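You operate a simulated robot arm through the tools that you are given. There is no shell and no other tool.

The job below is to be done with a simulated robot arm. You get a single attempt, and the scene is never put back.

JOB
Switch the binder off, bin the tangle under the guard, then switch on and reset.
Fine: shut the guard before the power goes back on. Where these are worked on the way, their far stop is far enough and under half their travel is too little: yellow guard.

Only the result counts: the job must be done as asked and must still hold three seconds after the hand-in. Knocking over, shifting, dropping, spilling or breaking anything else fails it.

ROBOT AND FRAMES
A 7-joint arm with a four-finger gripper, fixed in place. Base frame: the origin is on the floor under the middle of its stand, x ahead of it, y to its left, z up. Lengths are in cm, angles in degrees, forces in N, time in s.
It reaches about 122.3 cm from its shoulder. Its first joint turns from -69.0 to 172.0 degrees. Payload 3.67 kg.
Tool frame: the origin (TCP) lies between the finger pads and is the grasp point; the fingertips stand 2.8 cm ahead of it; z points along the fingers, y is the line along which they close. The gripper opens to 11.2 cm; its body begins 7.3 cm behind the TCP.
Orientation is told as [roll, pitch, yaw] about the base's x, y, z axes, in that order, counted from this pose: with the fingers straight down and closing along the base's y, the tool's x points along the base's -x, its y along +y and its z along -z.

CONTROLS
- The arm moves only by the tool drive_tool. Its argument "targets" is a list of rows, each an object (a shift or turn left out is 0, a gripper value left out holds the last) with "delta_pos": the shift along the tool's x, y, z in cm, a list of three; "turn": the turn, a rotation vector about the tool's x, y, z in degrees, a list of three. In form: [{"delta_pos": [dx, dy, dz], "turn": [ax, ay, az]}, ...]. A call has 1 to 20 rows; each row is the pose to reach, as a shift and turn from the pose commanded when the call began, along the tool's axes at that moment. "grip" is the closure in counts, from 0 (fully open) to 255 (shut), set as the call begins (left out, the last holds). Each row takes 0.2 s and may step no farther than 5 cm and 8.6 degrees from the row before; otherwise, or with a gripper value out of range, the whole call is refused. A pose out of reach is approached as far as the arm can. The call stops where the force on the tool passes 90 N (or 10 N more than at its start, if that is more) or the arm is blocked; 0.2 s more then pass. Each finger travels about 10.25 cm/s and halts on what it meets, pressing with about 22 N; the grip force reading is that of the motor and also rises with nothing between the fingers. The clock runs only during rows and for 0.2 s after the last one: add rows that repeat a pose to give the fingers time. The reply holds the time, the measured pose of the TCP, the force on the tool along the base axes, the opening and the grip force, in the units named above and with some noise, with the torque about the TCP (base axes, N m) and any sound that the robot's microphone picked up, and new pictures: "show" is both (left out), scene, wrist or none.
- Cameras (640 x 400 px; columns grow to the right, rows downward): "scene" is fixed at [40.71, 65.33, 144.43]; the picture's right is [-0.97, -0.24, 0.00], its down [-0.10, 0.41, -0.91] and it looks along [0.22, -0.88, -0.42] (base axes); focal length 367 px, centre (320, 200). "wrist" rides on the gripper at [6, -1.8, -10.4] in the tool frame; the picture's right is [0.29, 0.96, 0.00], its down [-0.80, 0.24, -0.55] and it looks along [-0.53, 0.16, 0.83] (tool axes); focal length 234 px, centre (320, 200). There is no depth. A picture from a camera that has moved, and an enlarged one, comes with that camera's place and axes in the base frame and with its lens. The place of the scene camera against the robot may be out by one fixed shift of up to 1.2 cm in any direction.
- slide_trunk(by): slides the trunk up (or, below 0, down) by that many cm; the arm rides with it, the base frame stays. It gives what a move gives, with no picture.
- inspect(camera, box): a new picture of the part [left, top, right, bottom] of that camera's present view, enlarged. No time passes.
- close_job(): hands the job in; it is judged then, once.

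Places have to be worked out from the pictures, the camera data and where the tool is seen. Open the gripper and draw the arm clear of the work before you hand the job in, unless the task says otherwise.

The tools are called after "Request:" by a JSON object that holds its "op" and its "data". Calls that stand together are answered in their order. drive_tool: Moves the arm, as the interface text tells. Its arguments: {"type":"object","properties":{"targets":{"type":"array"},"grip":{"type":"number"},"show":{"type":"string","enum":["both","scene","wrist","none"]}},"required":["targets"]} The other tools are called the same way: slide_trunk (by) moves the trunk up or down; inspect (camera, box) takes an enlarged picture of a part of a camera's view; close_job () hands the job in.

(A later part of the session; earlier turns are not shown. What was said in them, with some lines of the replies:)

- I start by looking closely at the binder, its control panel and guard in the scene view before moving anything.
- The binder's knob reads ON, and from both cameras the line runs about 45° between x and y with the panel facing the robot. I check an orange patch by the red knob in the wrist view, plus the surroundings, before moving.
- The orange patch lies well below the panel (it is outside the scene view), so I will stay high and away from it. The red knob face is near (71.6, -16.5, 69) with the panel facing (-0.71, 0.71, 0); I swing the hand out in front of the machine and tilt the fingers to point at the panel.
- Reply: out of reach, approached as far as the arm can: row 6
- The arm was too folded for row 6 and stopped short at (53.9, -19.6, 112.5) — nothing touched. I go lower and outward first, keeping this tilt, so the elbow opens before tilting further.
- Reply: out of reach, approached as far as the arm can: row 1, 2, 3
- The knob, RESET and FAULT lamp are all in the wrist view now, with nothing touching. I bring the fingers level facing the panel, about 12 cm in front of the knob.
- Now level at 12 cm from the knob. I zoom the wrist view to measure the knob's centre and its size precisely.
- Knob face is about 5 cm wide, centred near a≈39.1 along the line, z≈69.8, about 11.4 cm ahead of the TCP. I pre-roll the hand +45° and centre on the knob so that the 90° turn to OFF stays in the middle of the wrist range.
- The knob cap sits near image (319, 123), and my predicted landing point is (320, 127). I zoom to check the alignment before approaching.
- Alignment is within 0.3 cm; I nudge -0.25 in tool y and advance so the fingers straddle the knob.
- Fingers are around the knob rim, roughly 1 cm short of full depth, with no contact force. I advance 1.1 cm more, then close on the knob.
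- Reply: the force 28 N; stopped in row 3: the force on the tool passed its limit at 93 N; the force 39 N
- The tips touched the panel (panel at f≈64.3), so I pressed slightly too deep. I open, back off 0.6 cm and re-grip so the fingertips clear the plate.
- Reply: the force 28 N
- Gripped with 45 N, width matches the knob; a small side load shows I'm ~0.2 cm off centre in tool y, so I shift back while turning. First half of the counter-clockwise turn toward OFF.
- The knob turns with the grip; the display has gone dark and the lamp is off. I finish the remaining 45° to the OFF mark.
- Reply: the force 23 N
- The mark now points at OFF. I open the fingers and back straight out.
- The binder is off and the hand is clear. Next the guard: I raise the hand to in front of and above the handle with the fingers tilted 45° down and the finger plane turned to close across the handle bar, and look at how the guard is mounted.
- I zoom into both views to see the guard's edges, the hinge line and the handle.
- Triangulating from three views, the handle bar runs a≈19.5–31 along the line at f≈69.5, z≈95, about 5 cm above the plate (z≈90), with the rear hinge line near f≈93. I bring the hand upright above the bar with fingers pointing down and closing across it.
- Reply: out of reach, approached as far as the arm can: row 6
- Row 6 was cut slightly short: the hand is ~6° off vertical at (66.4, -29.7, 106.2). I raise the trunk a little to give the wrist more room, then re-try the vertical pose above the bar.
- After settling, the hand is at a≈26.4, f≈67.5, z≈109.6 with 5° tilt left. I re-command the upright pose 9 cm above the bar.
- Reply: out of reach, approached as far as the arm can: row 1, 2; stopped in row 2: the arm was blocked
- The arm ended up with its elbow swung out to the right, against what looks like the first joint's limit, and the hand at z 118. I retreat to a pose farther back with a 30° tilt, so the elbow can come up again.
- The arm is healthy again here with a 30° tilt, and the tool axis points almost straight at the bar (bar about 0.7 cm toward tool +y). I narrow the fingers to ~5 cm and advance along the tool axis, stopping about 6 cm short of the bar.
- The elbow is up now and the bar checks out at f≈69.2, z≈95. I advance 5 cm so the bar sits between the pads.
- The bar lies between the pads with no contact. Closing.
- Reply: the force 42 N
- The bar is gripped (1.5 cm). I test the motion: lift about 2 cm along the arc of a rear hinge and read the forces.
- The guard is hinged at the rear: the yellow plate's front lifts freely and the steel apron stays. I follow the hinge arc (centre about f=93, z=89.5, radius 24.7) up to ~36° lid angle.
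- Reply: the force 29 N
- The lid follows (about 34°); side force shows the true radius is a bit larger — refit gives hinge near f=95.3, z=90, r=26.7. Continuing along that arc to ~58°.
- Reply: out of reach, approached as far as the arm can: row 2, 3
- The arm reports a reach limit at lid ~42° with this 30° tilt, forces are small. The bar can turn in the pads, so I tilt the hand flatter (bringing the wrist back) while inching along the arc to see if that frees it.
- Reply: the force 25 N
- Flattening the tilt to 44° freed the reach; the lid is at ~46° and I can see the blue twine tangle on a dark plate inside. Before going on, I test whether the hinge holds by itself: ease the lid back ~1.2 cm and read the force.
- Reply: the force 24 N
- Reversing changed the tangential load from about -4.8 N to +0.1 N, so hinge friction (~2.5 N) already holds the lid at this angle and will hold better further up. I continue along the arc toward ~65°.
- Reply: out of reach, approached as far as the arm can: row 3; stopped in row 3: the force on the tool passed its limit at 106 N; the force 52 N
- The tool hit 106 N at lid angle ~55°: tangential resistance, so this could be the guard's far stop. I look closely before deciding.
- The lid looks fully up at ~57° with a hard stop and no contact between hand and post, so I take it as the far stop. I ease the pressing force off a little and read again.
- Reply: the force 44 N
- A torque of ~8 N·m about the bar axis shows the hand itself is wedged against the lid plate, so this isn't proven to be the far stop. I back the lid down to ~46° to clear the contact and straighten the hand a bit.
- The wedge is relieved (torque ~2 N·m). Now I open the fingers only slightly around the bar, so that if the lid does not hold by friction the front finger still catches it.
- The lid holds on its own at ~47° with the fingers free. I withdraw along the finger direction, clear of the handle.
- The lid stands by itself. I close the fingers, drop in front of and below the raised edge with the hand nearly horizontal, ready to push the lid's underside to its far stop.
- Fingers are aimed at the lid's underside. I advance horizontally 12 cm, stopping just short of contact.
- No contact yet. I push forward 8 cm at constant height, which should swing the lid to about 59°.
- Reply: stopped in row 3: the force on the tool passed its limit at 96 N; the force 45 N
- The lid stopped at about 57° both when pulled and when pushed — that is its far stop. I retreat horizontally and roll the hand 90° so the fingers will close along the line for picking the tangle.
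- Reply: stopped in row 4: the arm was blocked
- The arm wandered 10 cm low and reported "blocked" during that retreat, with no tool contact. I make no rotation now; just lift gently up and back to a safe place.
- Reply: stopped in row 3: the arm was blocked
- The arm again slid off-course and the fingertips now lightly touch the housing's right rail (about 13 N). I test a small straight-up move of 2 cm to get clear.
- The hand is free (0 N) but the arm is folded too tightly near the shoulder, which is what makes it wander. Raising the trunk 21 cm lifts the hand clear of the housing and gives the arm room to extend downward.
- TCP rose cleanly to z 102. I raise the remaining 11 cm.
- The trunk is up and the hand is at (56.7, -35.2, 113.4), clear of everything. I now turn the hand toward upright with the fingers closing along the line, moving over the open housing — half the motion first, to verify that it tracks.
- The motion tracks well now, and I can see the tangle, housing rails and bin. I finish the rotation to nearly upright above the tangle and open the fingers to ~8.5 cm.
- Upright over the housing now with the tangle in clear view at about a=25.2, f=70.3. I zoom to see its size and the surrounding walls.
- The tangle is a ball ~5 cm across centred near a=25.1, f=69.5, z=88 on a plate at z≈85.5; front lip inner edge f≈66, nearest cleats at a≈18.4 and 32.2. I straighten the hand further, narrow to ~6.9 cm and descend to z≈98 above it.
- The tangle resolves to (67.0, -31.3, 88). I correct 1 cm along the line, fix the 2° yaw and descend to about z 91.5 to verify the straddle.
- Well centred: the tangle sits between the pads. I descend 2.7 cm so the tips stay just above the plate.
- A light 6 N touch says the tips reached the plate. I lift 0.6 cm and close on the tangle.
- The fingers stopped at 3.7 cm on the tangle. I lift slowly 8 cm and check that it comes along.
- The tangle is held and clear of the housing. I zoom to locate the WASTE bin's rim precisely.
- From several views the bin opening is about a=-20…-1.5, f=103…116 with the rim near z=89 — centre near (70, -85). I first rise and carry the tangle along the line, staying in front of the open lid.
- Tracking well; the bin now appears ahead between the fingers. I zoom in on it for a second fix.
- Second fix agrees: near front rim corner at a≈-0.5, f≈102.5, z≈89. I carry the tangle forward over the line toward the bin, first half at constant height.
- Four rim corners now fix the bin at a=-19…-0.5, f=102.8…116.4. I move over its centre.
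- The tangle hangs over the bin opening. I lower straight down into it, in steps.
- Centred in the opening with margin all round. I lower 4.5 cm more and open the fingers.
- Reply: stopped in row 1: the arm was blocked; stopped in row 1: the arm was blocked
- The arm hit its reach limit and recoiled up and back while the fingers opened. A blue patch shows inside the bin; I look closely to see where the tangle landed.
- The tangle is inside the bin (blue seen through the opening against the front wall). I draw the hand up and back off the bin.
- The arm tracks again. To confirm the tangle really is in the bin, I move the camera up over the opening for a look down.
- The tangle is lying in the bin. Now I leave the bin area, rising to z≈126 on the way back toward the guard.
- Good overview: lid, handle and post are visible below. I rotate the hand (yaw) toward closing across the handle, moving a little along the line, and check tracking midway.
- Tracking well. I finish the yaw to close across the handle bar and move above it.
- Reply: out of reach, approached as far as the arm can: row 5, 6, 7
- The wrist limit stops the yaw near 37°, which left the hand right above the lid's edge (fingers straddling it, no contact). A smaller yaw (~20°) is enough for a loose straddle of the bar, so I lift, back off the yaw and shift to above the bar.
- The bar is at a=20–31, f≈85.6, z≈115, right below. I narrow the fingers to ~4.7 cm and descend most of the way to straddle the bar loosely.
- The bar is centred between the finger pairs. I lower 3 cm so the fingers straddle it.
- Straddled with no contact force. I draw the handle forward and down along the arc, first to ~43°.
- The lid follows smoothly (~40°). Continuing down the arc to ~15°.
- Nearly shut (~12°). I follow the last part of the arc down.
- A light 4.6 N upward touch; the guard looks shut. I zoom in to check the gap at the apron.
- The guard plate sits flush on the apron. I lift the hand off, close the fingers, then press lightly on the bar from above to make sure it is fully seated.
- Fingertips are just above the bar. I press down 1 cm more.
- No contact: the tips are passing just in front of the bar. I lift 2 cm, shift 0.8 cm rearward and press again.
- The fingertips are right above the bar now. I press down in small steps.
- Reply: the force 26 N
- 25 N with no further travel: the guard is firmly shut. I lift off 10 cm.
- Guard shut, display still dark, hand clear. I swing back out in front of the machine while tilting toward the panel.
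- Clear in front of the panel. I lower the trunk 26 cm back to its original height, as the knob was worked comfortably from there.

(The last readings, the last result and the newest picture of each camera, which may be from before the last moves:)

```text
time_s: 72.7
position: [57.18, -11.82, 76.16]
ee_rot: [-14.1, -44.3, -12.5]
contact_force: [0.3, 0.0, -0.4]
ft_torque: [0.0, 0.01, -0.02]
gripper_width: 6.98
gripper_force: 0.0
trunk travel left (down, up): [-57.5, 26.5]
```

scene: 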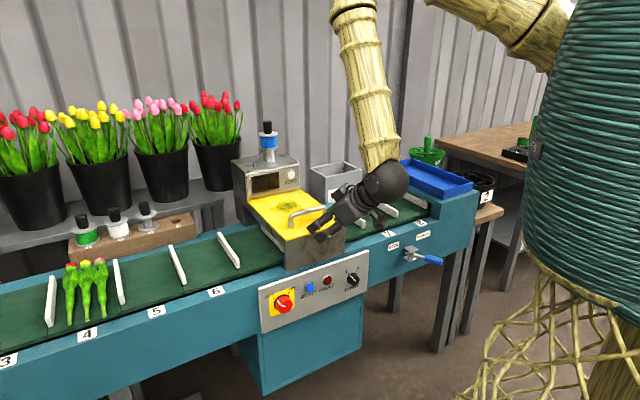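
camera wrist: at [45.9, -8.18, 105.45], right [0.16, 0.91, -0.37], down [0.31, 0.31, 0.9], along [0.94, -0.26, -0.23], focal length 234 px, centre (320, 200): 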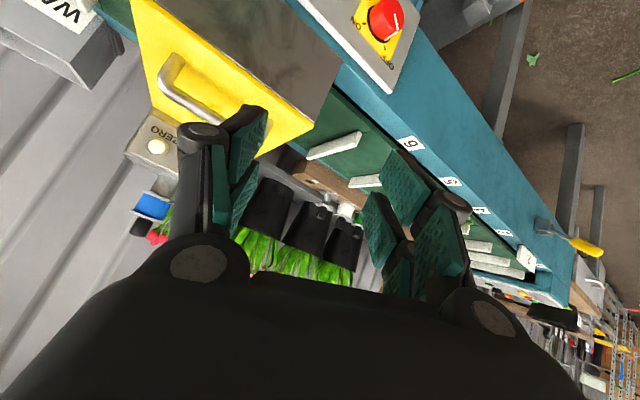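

Trunk is back at its start height with the hand at (57.2, -11.8, 76.2). I now bring the fingers level at the panel, rolled -45° to match the OFF position, 12 cm in front of the knob.

Request:
{"op": "drive_tool", "data": {"targets": [{"delta_pos": [0.15, 1.02, 0.92], "turn": [4.61, -4.63, -3.5]}, {"delta_pos": [0.3, 2.04, 1.85], "turn": [9.23, -9.26, -7.0]}, {"delta_pos": [0.45, 3.06, 2.77], "turn": [13.84, -13.89, -10.5]}, {"delta_pos": [0.59, 4.08, 3.69], "turn": [18.46, -18.51, -14.0]}, {"delta_pos": [0.74, 5.1, 4.61], "turn": [23.07, -23.14, -17.5]}, {"delta_pos": [0.89, 6.12, 5.54], "turn": [27.69, -27.77, -21.0]}, {"delta_pos": [1.04, 7.14, 6.46], "turn": [32.3, -32.4, -24.5]}]}}

```text
time_s: 74.3
position: [63.15, -7.71, 69.57]
ee_rot: [-90.1, -44.9, 45.0]
contact_force: [0.3, 0.4, 0.4]
ft_torque: [0.0, -0.01, 0.01]
gripper_width: 6.97
gripper_force: 0.0
trunk travel left (down, up): [-57.5, 26.5]
camera wrist: at [51.77, -4.1, 66.71], right [0.34, 0.33, -0.88], down [0.13, 0.91, 0.39], along [0.93, -0.24, 0.26], focal length 234 px, centre (320, 200)
```

scene: 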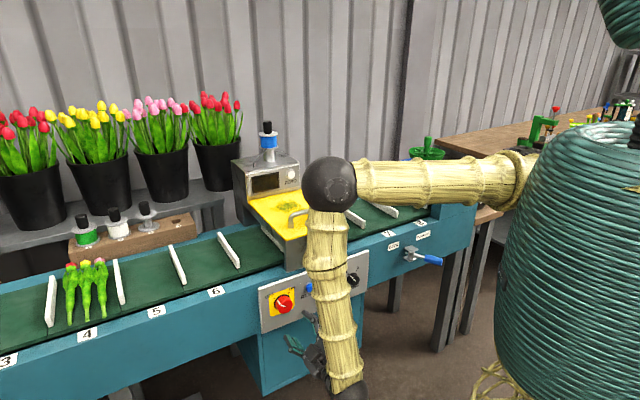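
wrist: 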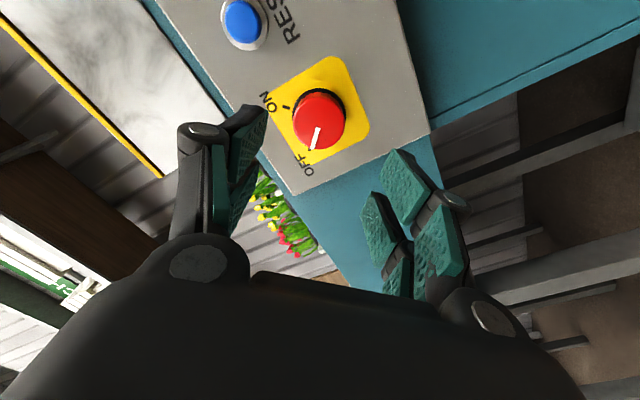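

Same pre-grasp pose as before. I zoom to check alignment with the knob.

Request:
{"op": "inspect", "data": {"camera": "wrist", "box": [240, 60, 400, 160]}}

```text
4.00 times, centred on (320, 110) of wrist
camera zoom: at [51.77, -4.1, 66.71], right [0.34, 0.33, -0.88], down [0.13, 0.91, 0.39], along [0.93, -0.24, 0.26], focal length 937 px, centre (320, 560)
```

zoom: 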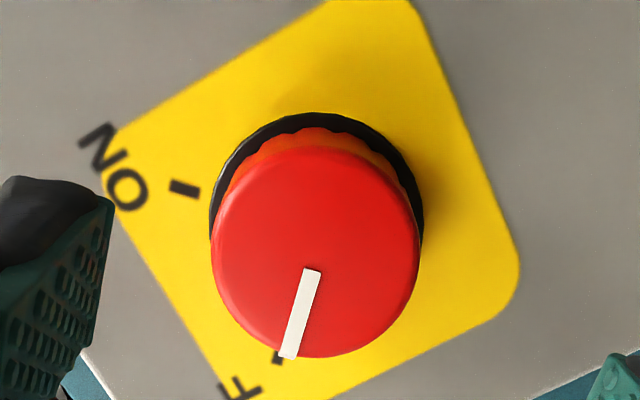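

Aligned to within ~0.2 cm. I advance onto the knob (0.17 cm correction), keeping the tips short of the panel.

Request:
{"op": "drive_tool", "data": {"targets": [{"delta_pos": [0.08, -0.17, 4.0]}, {"delta_pos": [0.1, -0.17, 8.0]}, {"delta_pos": [0.1, -0.17, 9.8]}, {"delta_pos": [0.1, -0.17, 10.7]}], "show": "wrist"}}

Request:
{"op": "drive_tool", "data": {"targets": [{"delta_pos": [0, 0, 0]}, {"delta_pos": [0, 0, 0]}, {"delta_pos": [0, 0, 0]}], "grip": 255, "show": "wrist"}}

```text
time_s: 75.3
position: [70.56, -15.36, 69.67]
ee_rot: [-90.0, -45.0, 44.8]
contact_force: [-0.1, 0.7, 0.6]
ft_torque: [-0.01, 0.02, 0.03]
gripper_width: 6.98
gripper_force: 0.0
trunk travel left (down, up): [-57.5, 26.5]
camera wrist: at [59.27, -11.82, 66.69], right [0.34, 0.33, -0.88], down [0.13, 0.91, 0.39], along [0.93, -0.24, 0.26], focal length 234 px, centre (320, 200)
```

wrist: 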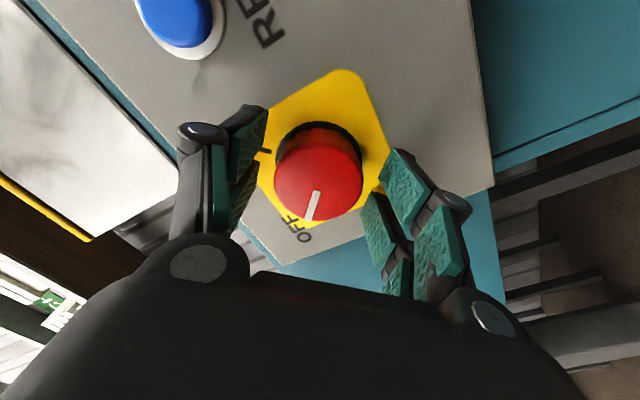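

```text
time_s: 76.1
position: [70.55, -15.39, 69.65]
ee_rot: [-90.0, -45.0, 44.8]
contact_force: [-1.9, -1.7, 4.1]
ft_torque: [-0.08, -0.05, -0.06]
gripper_width: 4.58
gripper_force: 44.8
trunk travel left (down, up): [-57.5, 26.5]
camera wrist: at [59.24, -11.83, 66.73], right [0.34, 0.33, -0.88], down [0.13, 0.91, 0.39], along [0.93, -0.25, 0.26], focal length 234 px, centre (320, 200)
```

wrist: 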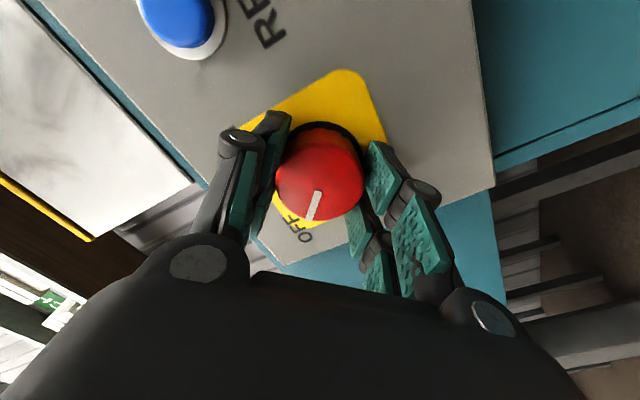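

Gripped cleanly with almost no side load. I turn clockwise toward ON, 90° in one pass.

Request:
{"op": "drive_tool", "data": {"targets": [{"turn": [0, 0, 7.5]}, {"turn": [0, 0, 15]}, {"turn": [0, 0, 22.5]}, {"turn": [0, 0, 30]}, {"turn": [0, 0, 37.5]}, {"turn": [0, 0, 45]}, {"turn": [0, 0, 52.5]}, {"turn": [0, 0, 60]}, {"turn": [0, 0, 67.5]}, {"turn": [0, 0, 75]}, {"turn": [0, 0, 82.5]}, {"turn": [0, 0, 90]}]}}

```text
time_s: 78.7
position: [70.54, -15.25, 69.59]
ee_rot: [89.9, -45.0, -135.0]
contact_force: [24.5, -7.3, 5.1]
ft_torque: [0.17, 0.48, 0.61]
gripper_width: 4.58
gripper_force: 45.1
trunk travel left (down, up): [-57.5, 26.5]
camera wrist: at [65.25, -5.82, 64.2], right [0.62, 0.62, 0.48], down [-0.67, 0.11, 0.73], along [0.4, -0.78, 0.49], focal length 234 px, centre (320, 200)
```

scene: 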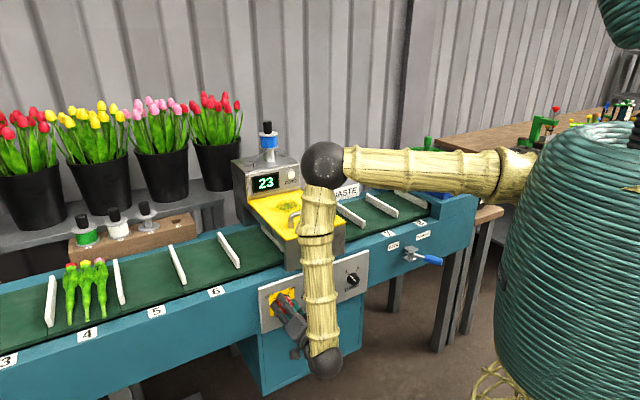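
wrist: 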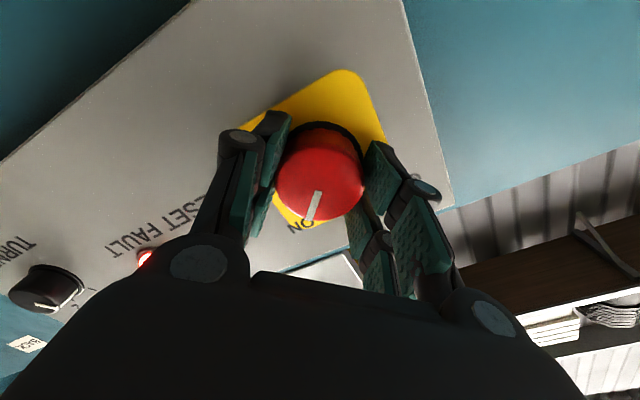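

Power is on: the display shows 23 again and the fault lamp is lit. I release the knob and back straight out.

Request:
{"op": "drive_tool", "data": {"targets": [{"delta_pos": [0, 0, 0]}, {"delta_pos": [0, 0, 0]}, {"delta_pos": [0, 0, -3]}, {"delta_pos": [0, 0, -7]}, {"delta_pos": [0, 0, -11]}], "grip": 96}}

```text
time_s: 79.9
position: [62.6, -7.46, 69.73]
ee_rot: [90.0, -44.9, -135.1]
contact_force: [-0.1, 0.3, 0.3]
ft_torque: [-0.04, 0.02, -0.01]
gripper_width: 7.01
gripper_force: 0.0
trunk travel left (down, up): [-57.5, 26.5]
camera wrist: at [57.27, 2.1, 64.3], right [0.62, 0.62, 0.47], down [-0.67, 0.11, 0.73], along [0.4, -0.77, 0.49], focal length 234 px, centre (320, 200)
```

scene: 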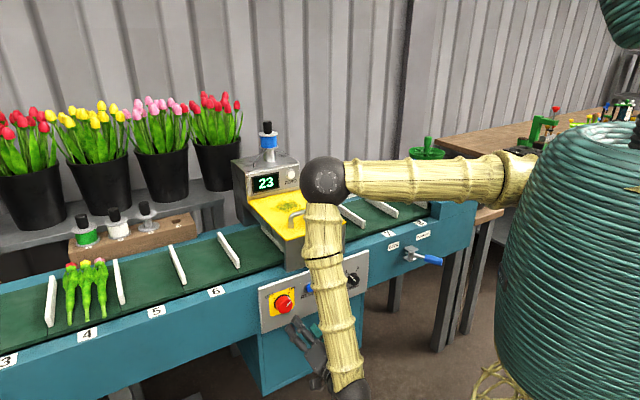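
wrist: 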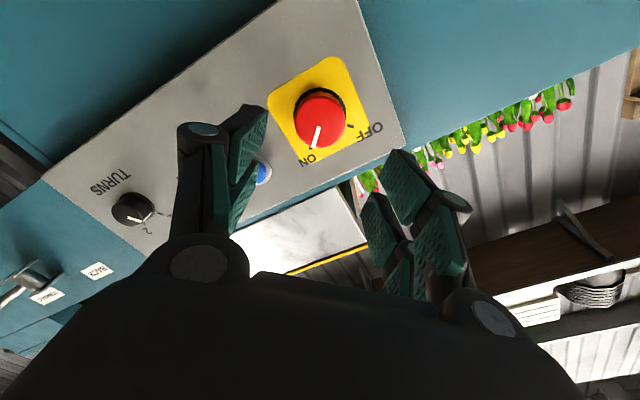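

The knob is at ON and the hand is clear. Before pressing RESET I look at the fingertips' geometry and the button position.

Request:
{"op": "inspect", "data": {"camera": "wrist", "box": [160, 90, 300, 250]}}

Request:
{"op": "inspect", "data": {"camera": "scene", "box": [250, 240, 390, 400]}}

Request:
{"op": "inspect", "data": {"camera": "wrist", "box": [340, 130, 490, 310]}}

```text
2.50 times, centred on (230, 170) of wrist
camera zoom: at [57.27, 2.1, 64.3], right [0.62, 0.62, 0.47], down [-0.67, 0.11, 0.73], along [0.4, -0.77, 0.49], focal length 585 px, centre (545, 275)
```

zoom: 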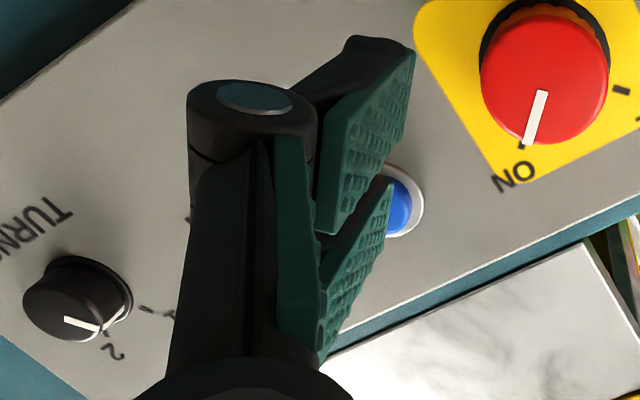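

```text
2.50 times, centred on (320, 320) of scene
camera zoom: at [40.71, 65.33, 144.43], right [-0.97, -0.24, 0.0], down [-0.1, 0.41, -0.91], along [0.22, -0.88, -0.42], focal length 918 px, centre (320, -100)
```

zoom: 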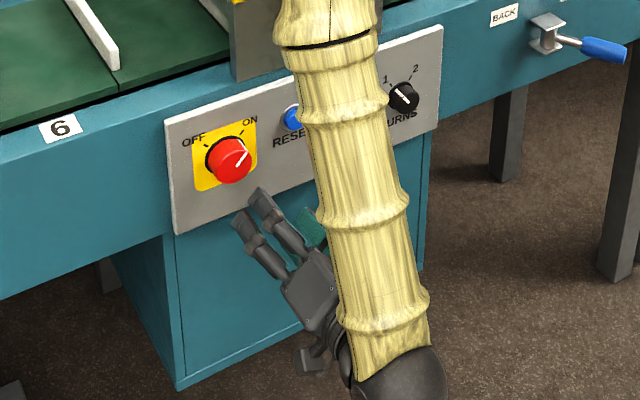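

```text
2.22 times, centred on (415, 220) of wrist
camera zoom: at [57.27, 2.1, 64.3], right [0.62, 0.62, 0.47], down [-0.67, 0.11, 0.73], along [0.4, -0.77, 0.49], focal length 520 px, centre (109, 156)
```

zoom: 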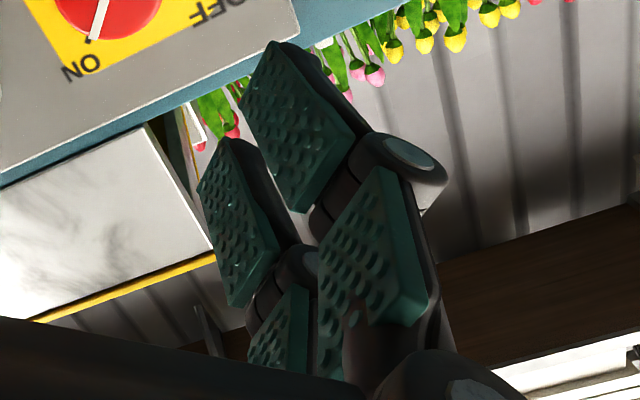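

Each side has two fingers about 2.8 cm apart, so closed tips centred on the button will cover it. RESET triangulates to a≈29.4, z≈71.4 with its face near f≈63; I close the fingers, roll level and slide in front of it.

Request:
{"op": "drive_tool", "data": {"targets": [{"delta_pos": [-1.33, -0.93, 0], "turn": [0, 0, -7.5]}, {"delta_pos": [-2.66, -1.86, 0], "turn": [0, 0, -15]}, {"delta_pos": [-4.0, -2.8, 0], "turn": [0, 0, -22.5]}, {"delta_pos": [-5.33, -3.73, 0], "turn": [0, 0, -30]}, {"delta_pos": [-6.66, -4.66, 0], "turn": [0, 0, -37.5]}, {"delta_pos": [-7.99, -5.59, 0], "turn": [0, 0, -45]}], "grip": 255}}

```text
time_s: 81.3
position: [55.84, -14.31, 71.27]
ee_rot: [-82.8, -89.9, 37.6]
contact_force: [-0.2, 0.3, -0.2]
ft_torque: [0.04, -0.02, -0.04]
gripper_width: 0.02
gripper_force: 21.7
trunk travel left (down, up): [-57.5, 26.5]
camera wrist: at [47.24, -8.17, 65.36], right [0.68, 0.68, -0.29], down [-0.22, 0.56, 0.8], along [0.7, -0.48, 0.53], focal length 234 px, centre (320, 200)
```

scene: 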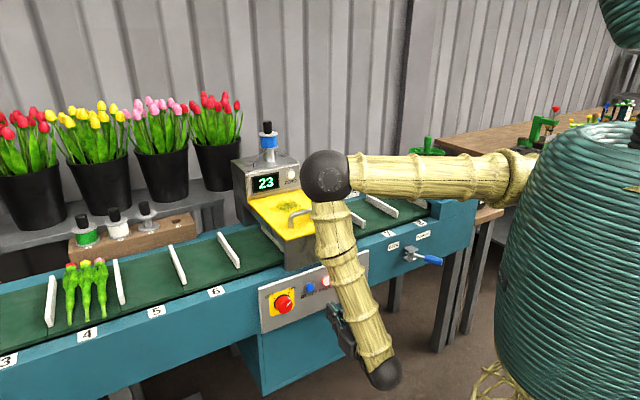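
wrist: 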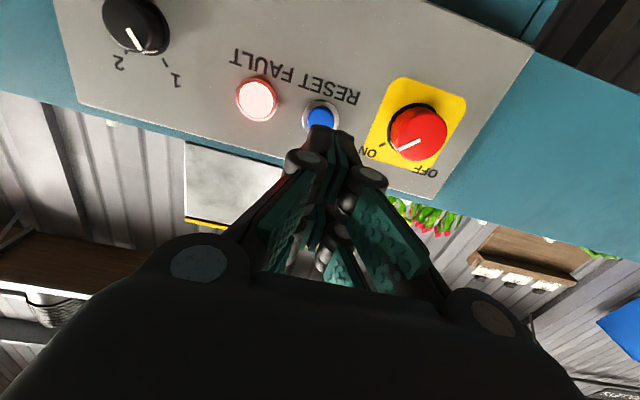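

The button is exactly on the tool axis (321, 118 versus predicted 320, 120). I advance to about 1 cm before contact.

Request:
{"op": "drive_tool", "data": {"targets": [{"delta_pos": [0, 0, 4.0]}, {"delta_pos": [0, 0, 7.5]}, {"delta_pos": [0, 0, 9.3]}]}}

```text
time_s: 82.1
position: [62.61, -20.89, 71.44]
ee_rot: [-12.2, -90.0, -33.0]
contact_force: [0.3, 0.4, 0.1]
ft_torque: [0.03, -0.01, -0.04]
gripper_width: 0.0
gripper_force: 22.1
trunk travel left (down, up): [-57.5, 26.5]
camera wrist: at [53.84, -14.69, 65.47], right [0.68, 0.68, -0.29], down [-0.22, 0.56, 0.8], along [0.7, -0.48, 0.53], focal length 234 px, centre (320, 200)
```

scene: 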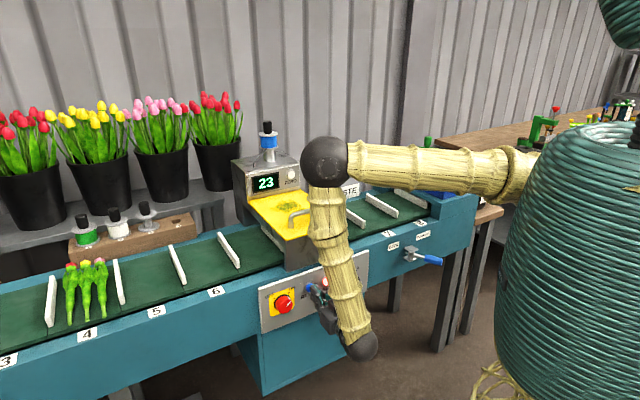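
wrist: 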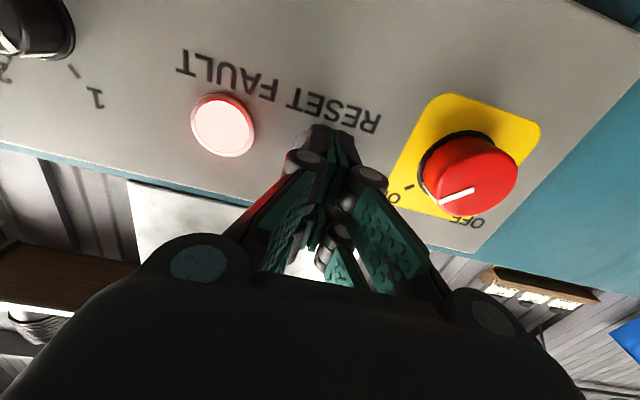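

About 1 cm from the button, FAULT still lit. I press in small increments while watching the force.

Request:
{"op": "drive_tool", "data": {"targets": [{"delta_pos": [0, 0, 0.5]}, {"delta_pos": [0, 0, 1.0]}, {"delta_pos": [0, 0, 1.4]}]}}

```text
time_s: 82.9
position: [63.55, -21.83, 71.33]
ee_rot: [8.3, -90.0, -53.5]
contact_force: [-0.9, 0.0, -0.9]
ft_torque: [0.01, 0.01, -0.03]
gripper_width: 0.6
gripper_force: 35.1
trunk travel left (down, up): [-57.5, 26.5]
camera wrist: at [54.8, -15.69, 65.39], right [0.68, 0.68, -0.29], down [-0.22, 0.56, 0.8], along [0.7, -0.48, 0.53], focal length 234 px, centre (320, 200)
```

scene: 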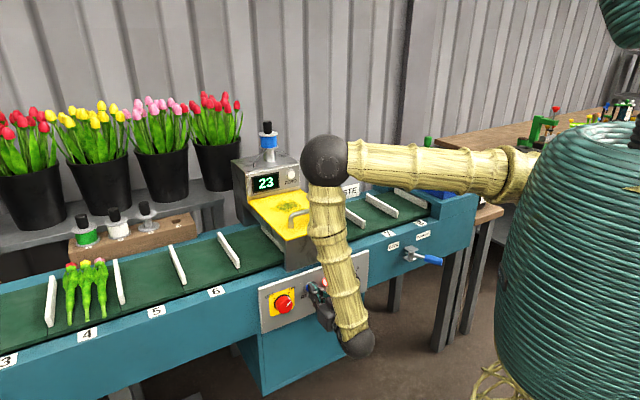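
wrist: 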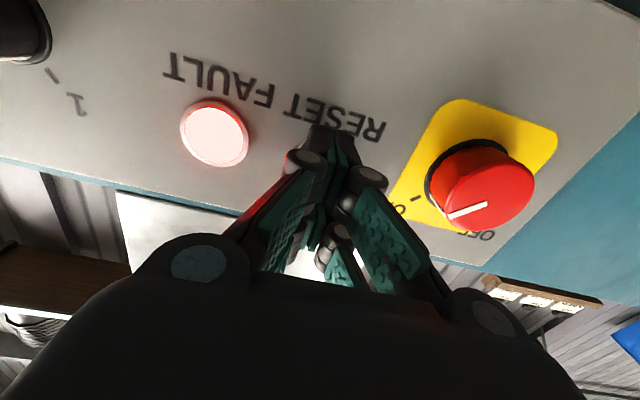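

The tips are just touching the button (fingers pried 0.6 cm), lamp still lit. I press a little further.

Request:
{"op": "drive_tool", "data": {"targets": [{"delta_pos": [0, 0, 0.3]}, {"delta_pos": [0, 0, 0.6]}]}}

```text
time_s: 83.5
position: [63.69, -22.06, 71.39]
ee_rot: [-29.6, -89.8, -15.4]
contact_force: [-16.9, 15.4, -1.9]
ft_torque: [0.07, -0.05, -0.05]
gripper_width: 0.6
gripper_force: 35.8
trunk travel left (down, up): [-57.5, 26.5]
heard: click
camera wrist: at [55.06, -15.99, 65.4], right [0.68, 0.68, -0.29], down [-0.22, 0.56, 0.8], along [0.7, -0.48, 0.53], focal length 234 px, centre (320, 200)
```

scene: 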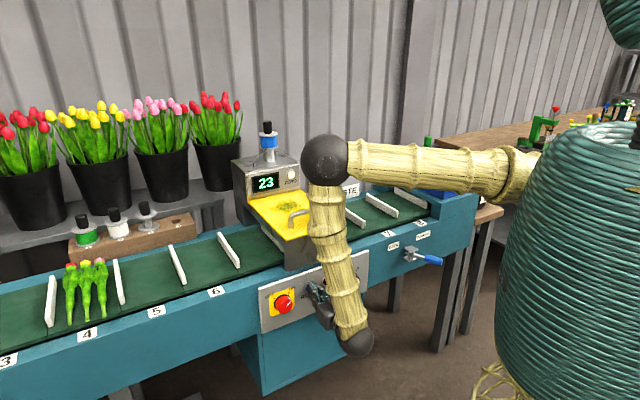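
wrist: 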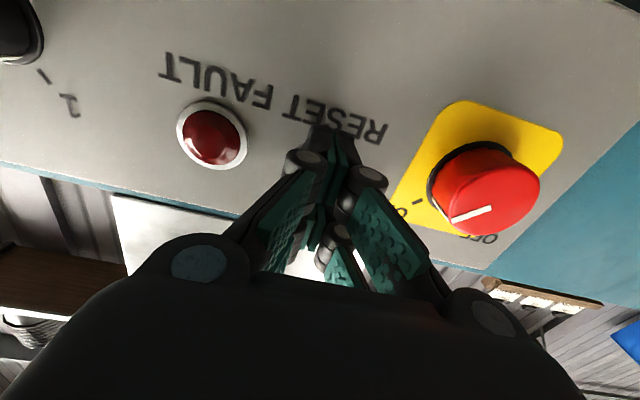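

A click, and the FAULT lamp has gone out: the reset worked. I withdraw straight back from the button.

Request:
{"op": "drive_tool", "data": {"targets": [{"delta_pos": [0, 0, -2]}, {"delta_pos": [0, 0, -6]}, {"delta_pos": [0, 0, -10]}, {"delta_pos": [0, 0, -12]}]}}

```text
time_s: 84.5
position: [55.56, -13.92, 71.45]
ee_rot: [-92.3, -89.9, 47.2]
contact_force: [0.1, 0.6, 0.6]
ft_torque: [0.01, -0.01, -0.01]
gripper_width: 0.01
gripper_force: 35.5
trunk travel left (down, up): [-57.5, 26.5]
camera wrist: at [46.84, -7.65, 65.47], right [0.68, 0.68, -0.29], down [-0.22, 0.56, 0.8], along [0.7, -0.48, 0.53], focal length 234 px, centre (320, 200)
```

scene: 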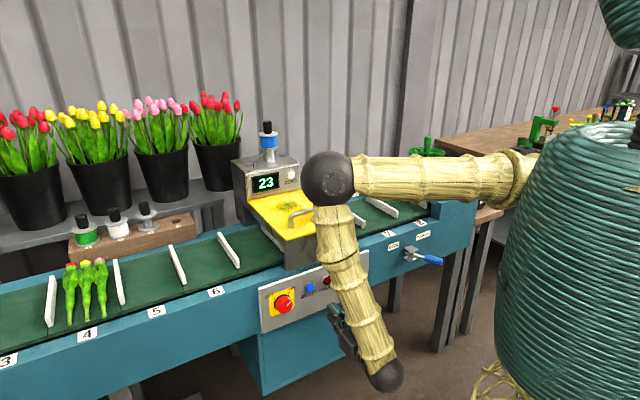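
wrist: 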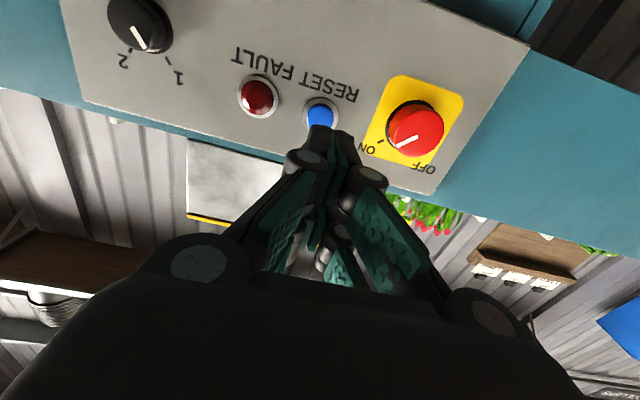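

The lamp stays dark with the knob at ON. I open the gripper, back off a bit more, and do a last check of the scene.

Request:
{"op": "drive_tool", "data": {"targets": [{"delta_pos": [0, 0, -2]}, {"delta_pos": [0, 0, -4]}, {"delta_pos": [0, 0, -5]}, {"delta_pos": [0, 0, -5]}], "grip": 0}}

Request:
{"op": "inspect", "data": {"camera": "scene", "box": [225, 140, 385, 260]}}

Request:
{"op": "inspect", "data": {"camera": "scene", "box": [240, 240, 400, 350]}}

Request:
{"op": "inspect", "data": {"camera": "wrist", "box": [60, 0, 500, 220]}}

```text
time_s: 85.5
position: [51.89, -10.28, 71.37]
ee_rot: [-9.4, -90.0, -35.7]
contact_force: [-0.3, 0.2, -0.6]
ft_torque: [0.0, 0.0, 0.01]
gripper_width: 11.2
gripper_force: 0.0
trunk travel left (down, up): [-57.5, 26.5]
camera wrist: at [43.2, -4.03, 65.42], right [0.68, 0.68, -0.29], down [-0.22, 0.56, 0.8], along [0.7, -0.48, 0.53], focal length 234 px, centre (320, 200)
```

scene: 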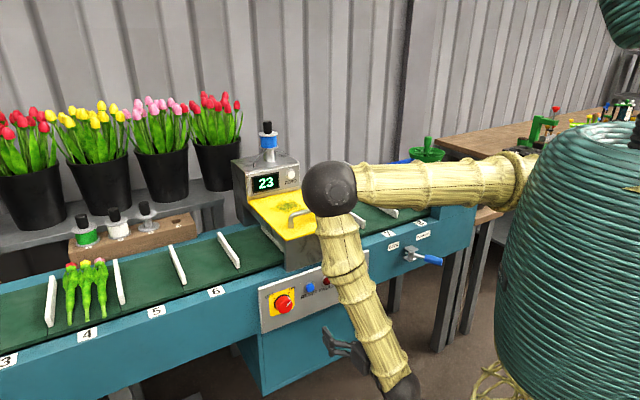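
wrist: 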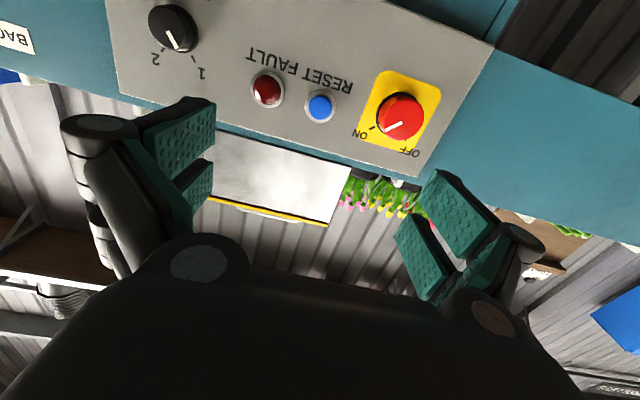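

```text
3.33 times, centred on (305, 200) of scene
camera zoom: at [40.71, 65.33, 144.43], right [-0.97, -0.24, 0.0], down [-0.1, 0.41, -0.91], along [0.22, -0.88, -0.42], focal length 1224 px, centre (370, 200)
```

zoom: 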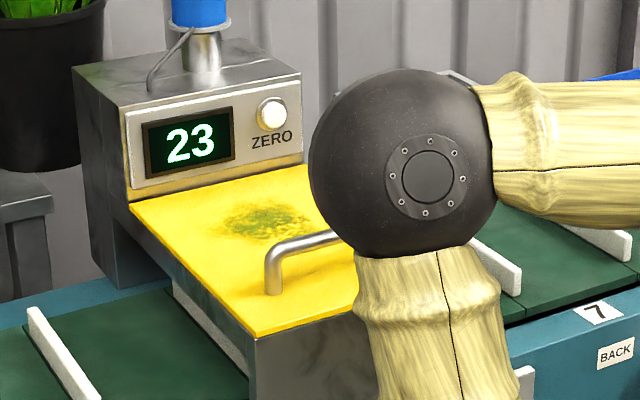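

```text
3.64 times, centred on (320, 295) of scene
camera zoom: at [40.71, 65.33, 144.43], right [-0.97, -0.24, 0.0], down [-0.1, 0.41, -0.91], along [0.22, -0.88, -0.42], focal length 1335 px, centre (320, -146)
```

zoom: 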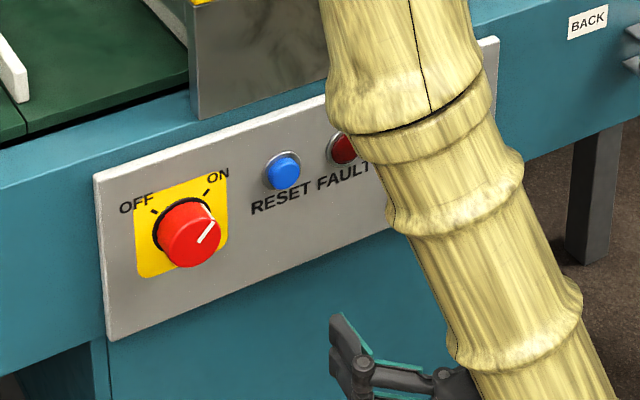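

```text
1.45 times, centred on (280, 110) of wrist
camera zoom: at [43.2, -4.03, 65.42], right [0.68, 0.68, -0.29], down [-0.22, 0.56, 0.8], along [0.7, -0.48, 0.53], focal length 341 px, centre (378, 331)
```

zoom: 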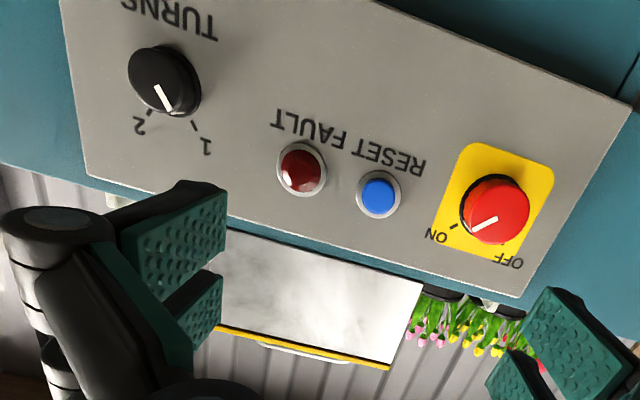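

Everything reads as asked: knob at ON, display 23, FAULT dark, guard shut, tangle in the WASTE bin. The gripper is open and the arm is clear, so I hand the job in.

Request:
{"op": "close_job", "data": {}}

```text
The job is handed in.
```

The job is done and handed in; the tool only confirmed receipt, so I don't have a verdict on it.

- **Power off:** I turned the red knob to OFF before touching the guard. The display went dark.
- **Guard open:** I lifted the yellow guard to its far stop, about 57° by my estimate. It stayed up on its own.
- **Tangle:** I put the blue twine in the WASTE bin. The arm hit its reach limit over the bin and recoiled as the fingers opened. I checked from above afterwards, and the tangle was lying inside the bin.
- **Guard shut:** I lowered it by the handle, then pressed down with about 25 N. It did not move any further.
- **Power on and reset:** With the guard shut, I turned the knob to ON and the display came back at 23. I then pressed RESET; it clicked and the FAULT lamp went out and stayed out.

**Unplanned contact:** while moving away from the open guard, the arm drifted off its path. The fingertips lightly touched the housing's right rail, at about 13 N. I saw nothing moved or damaged there.

At hand-in the gripper was open and the hand was about 17 cm back from the RESET button.
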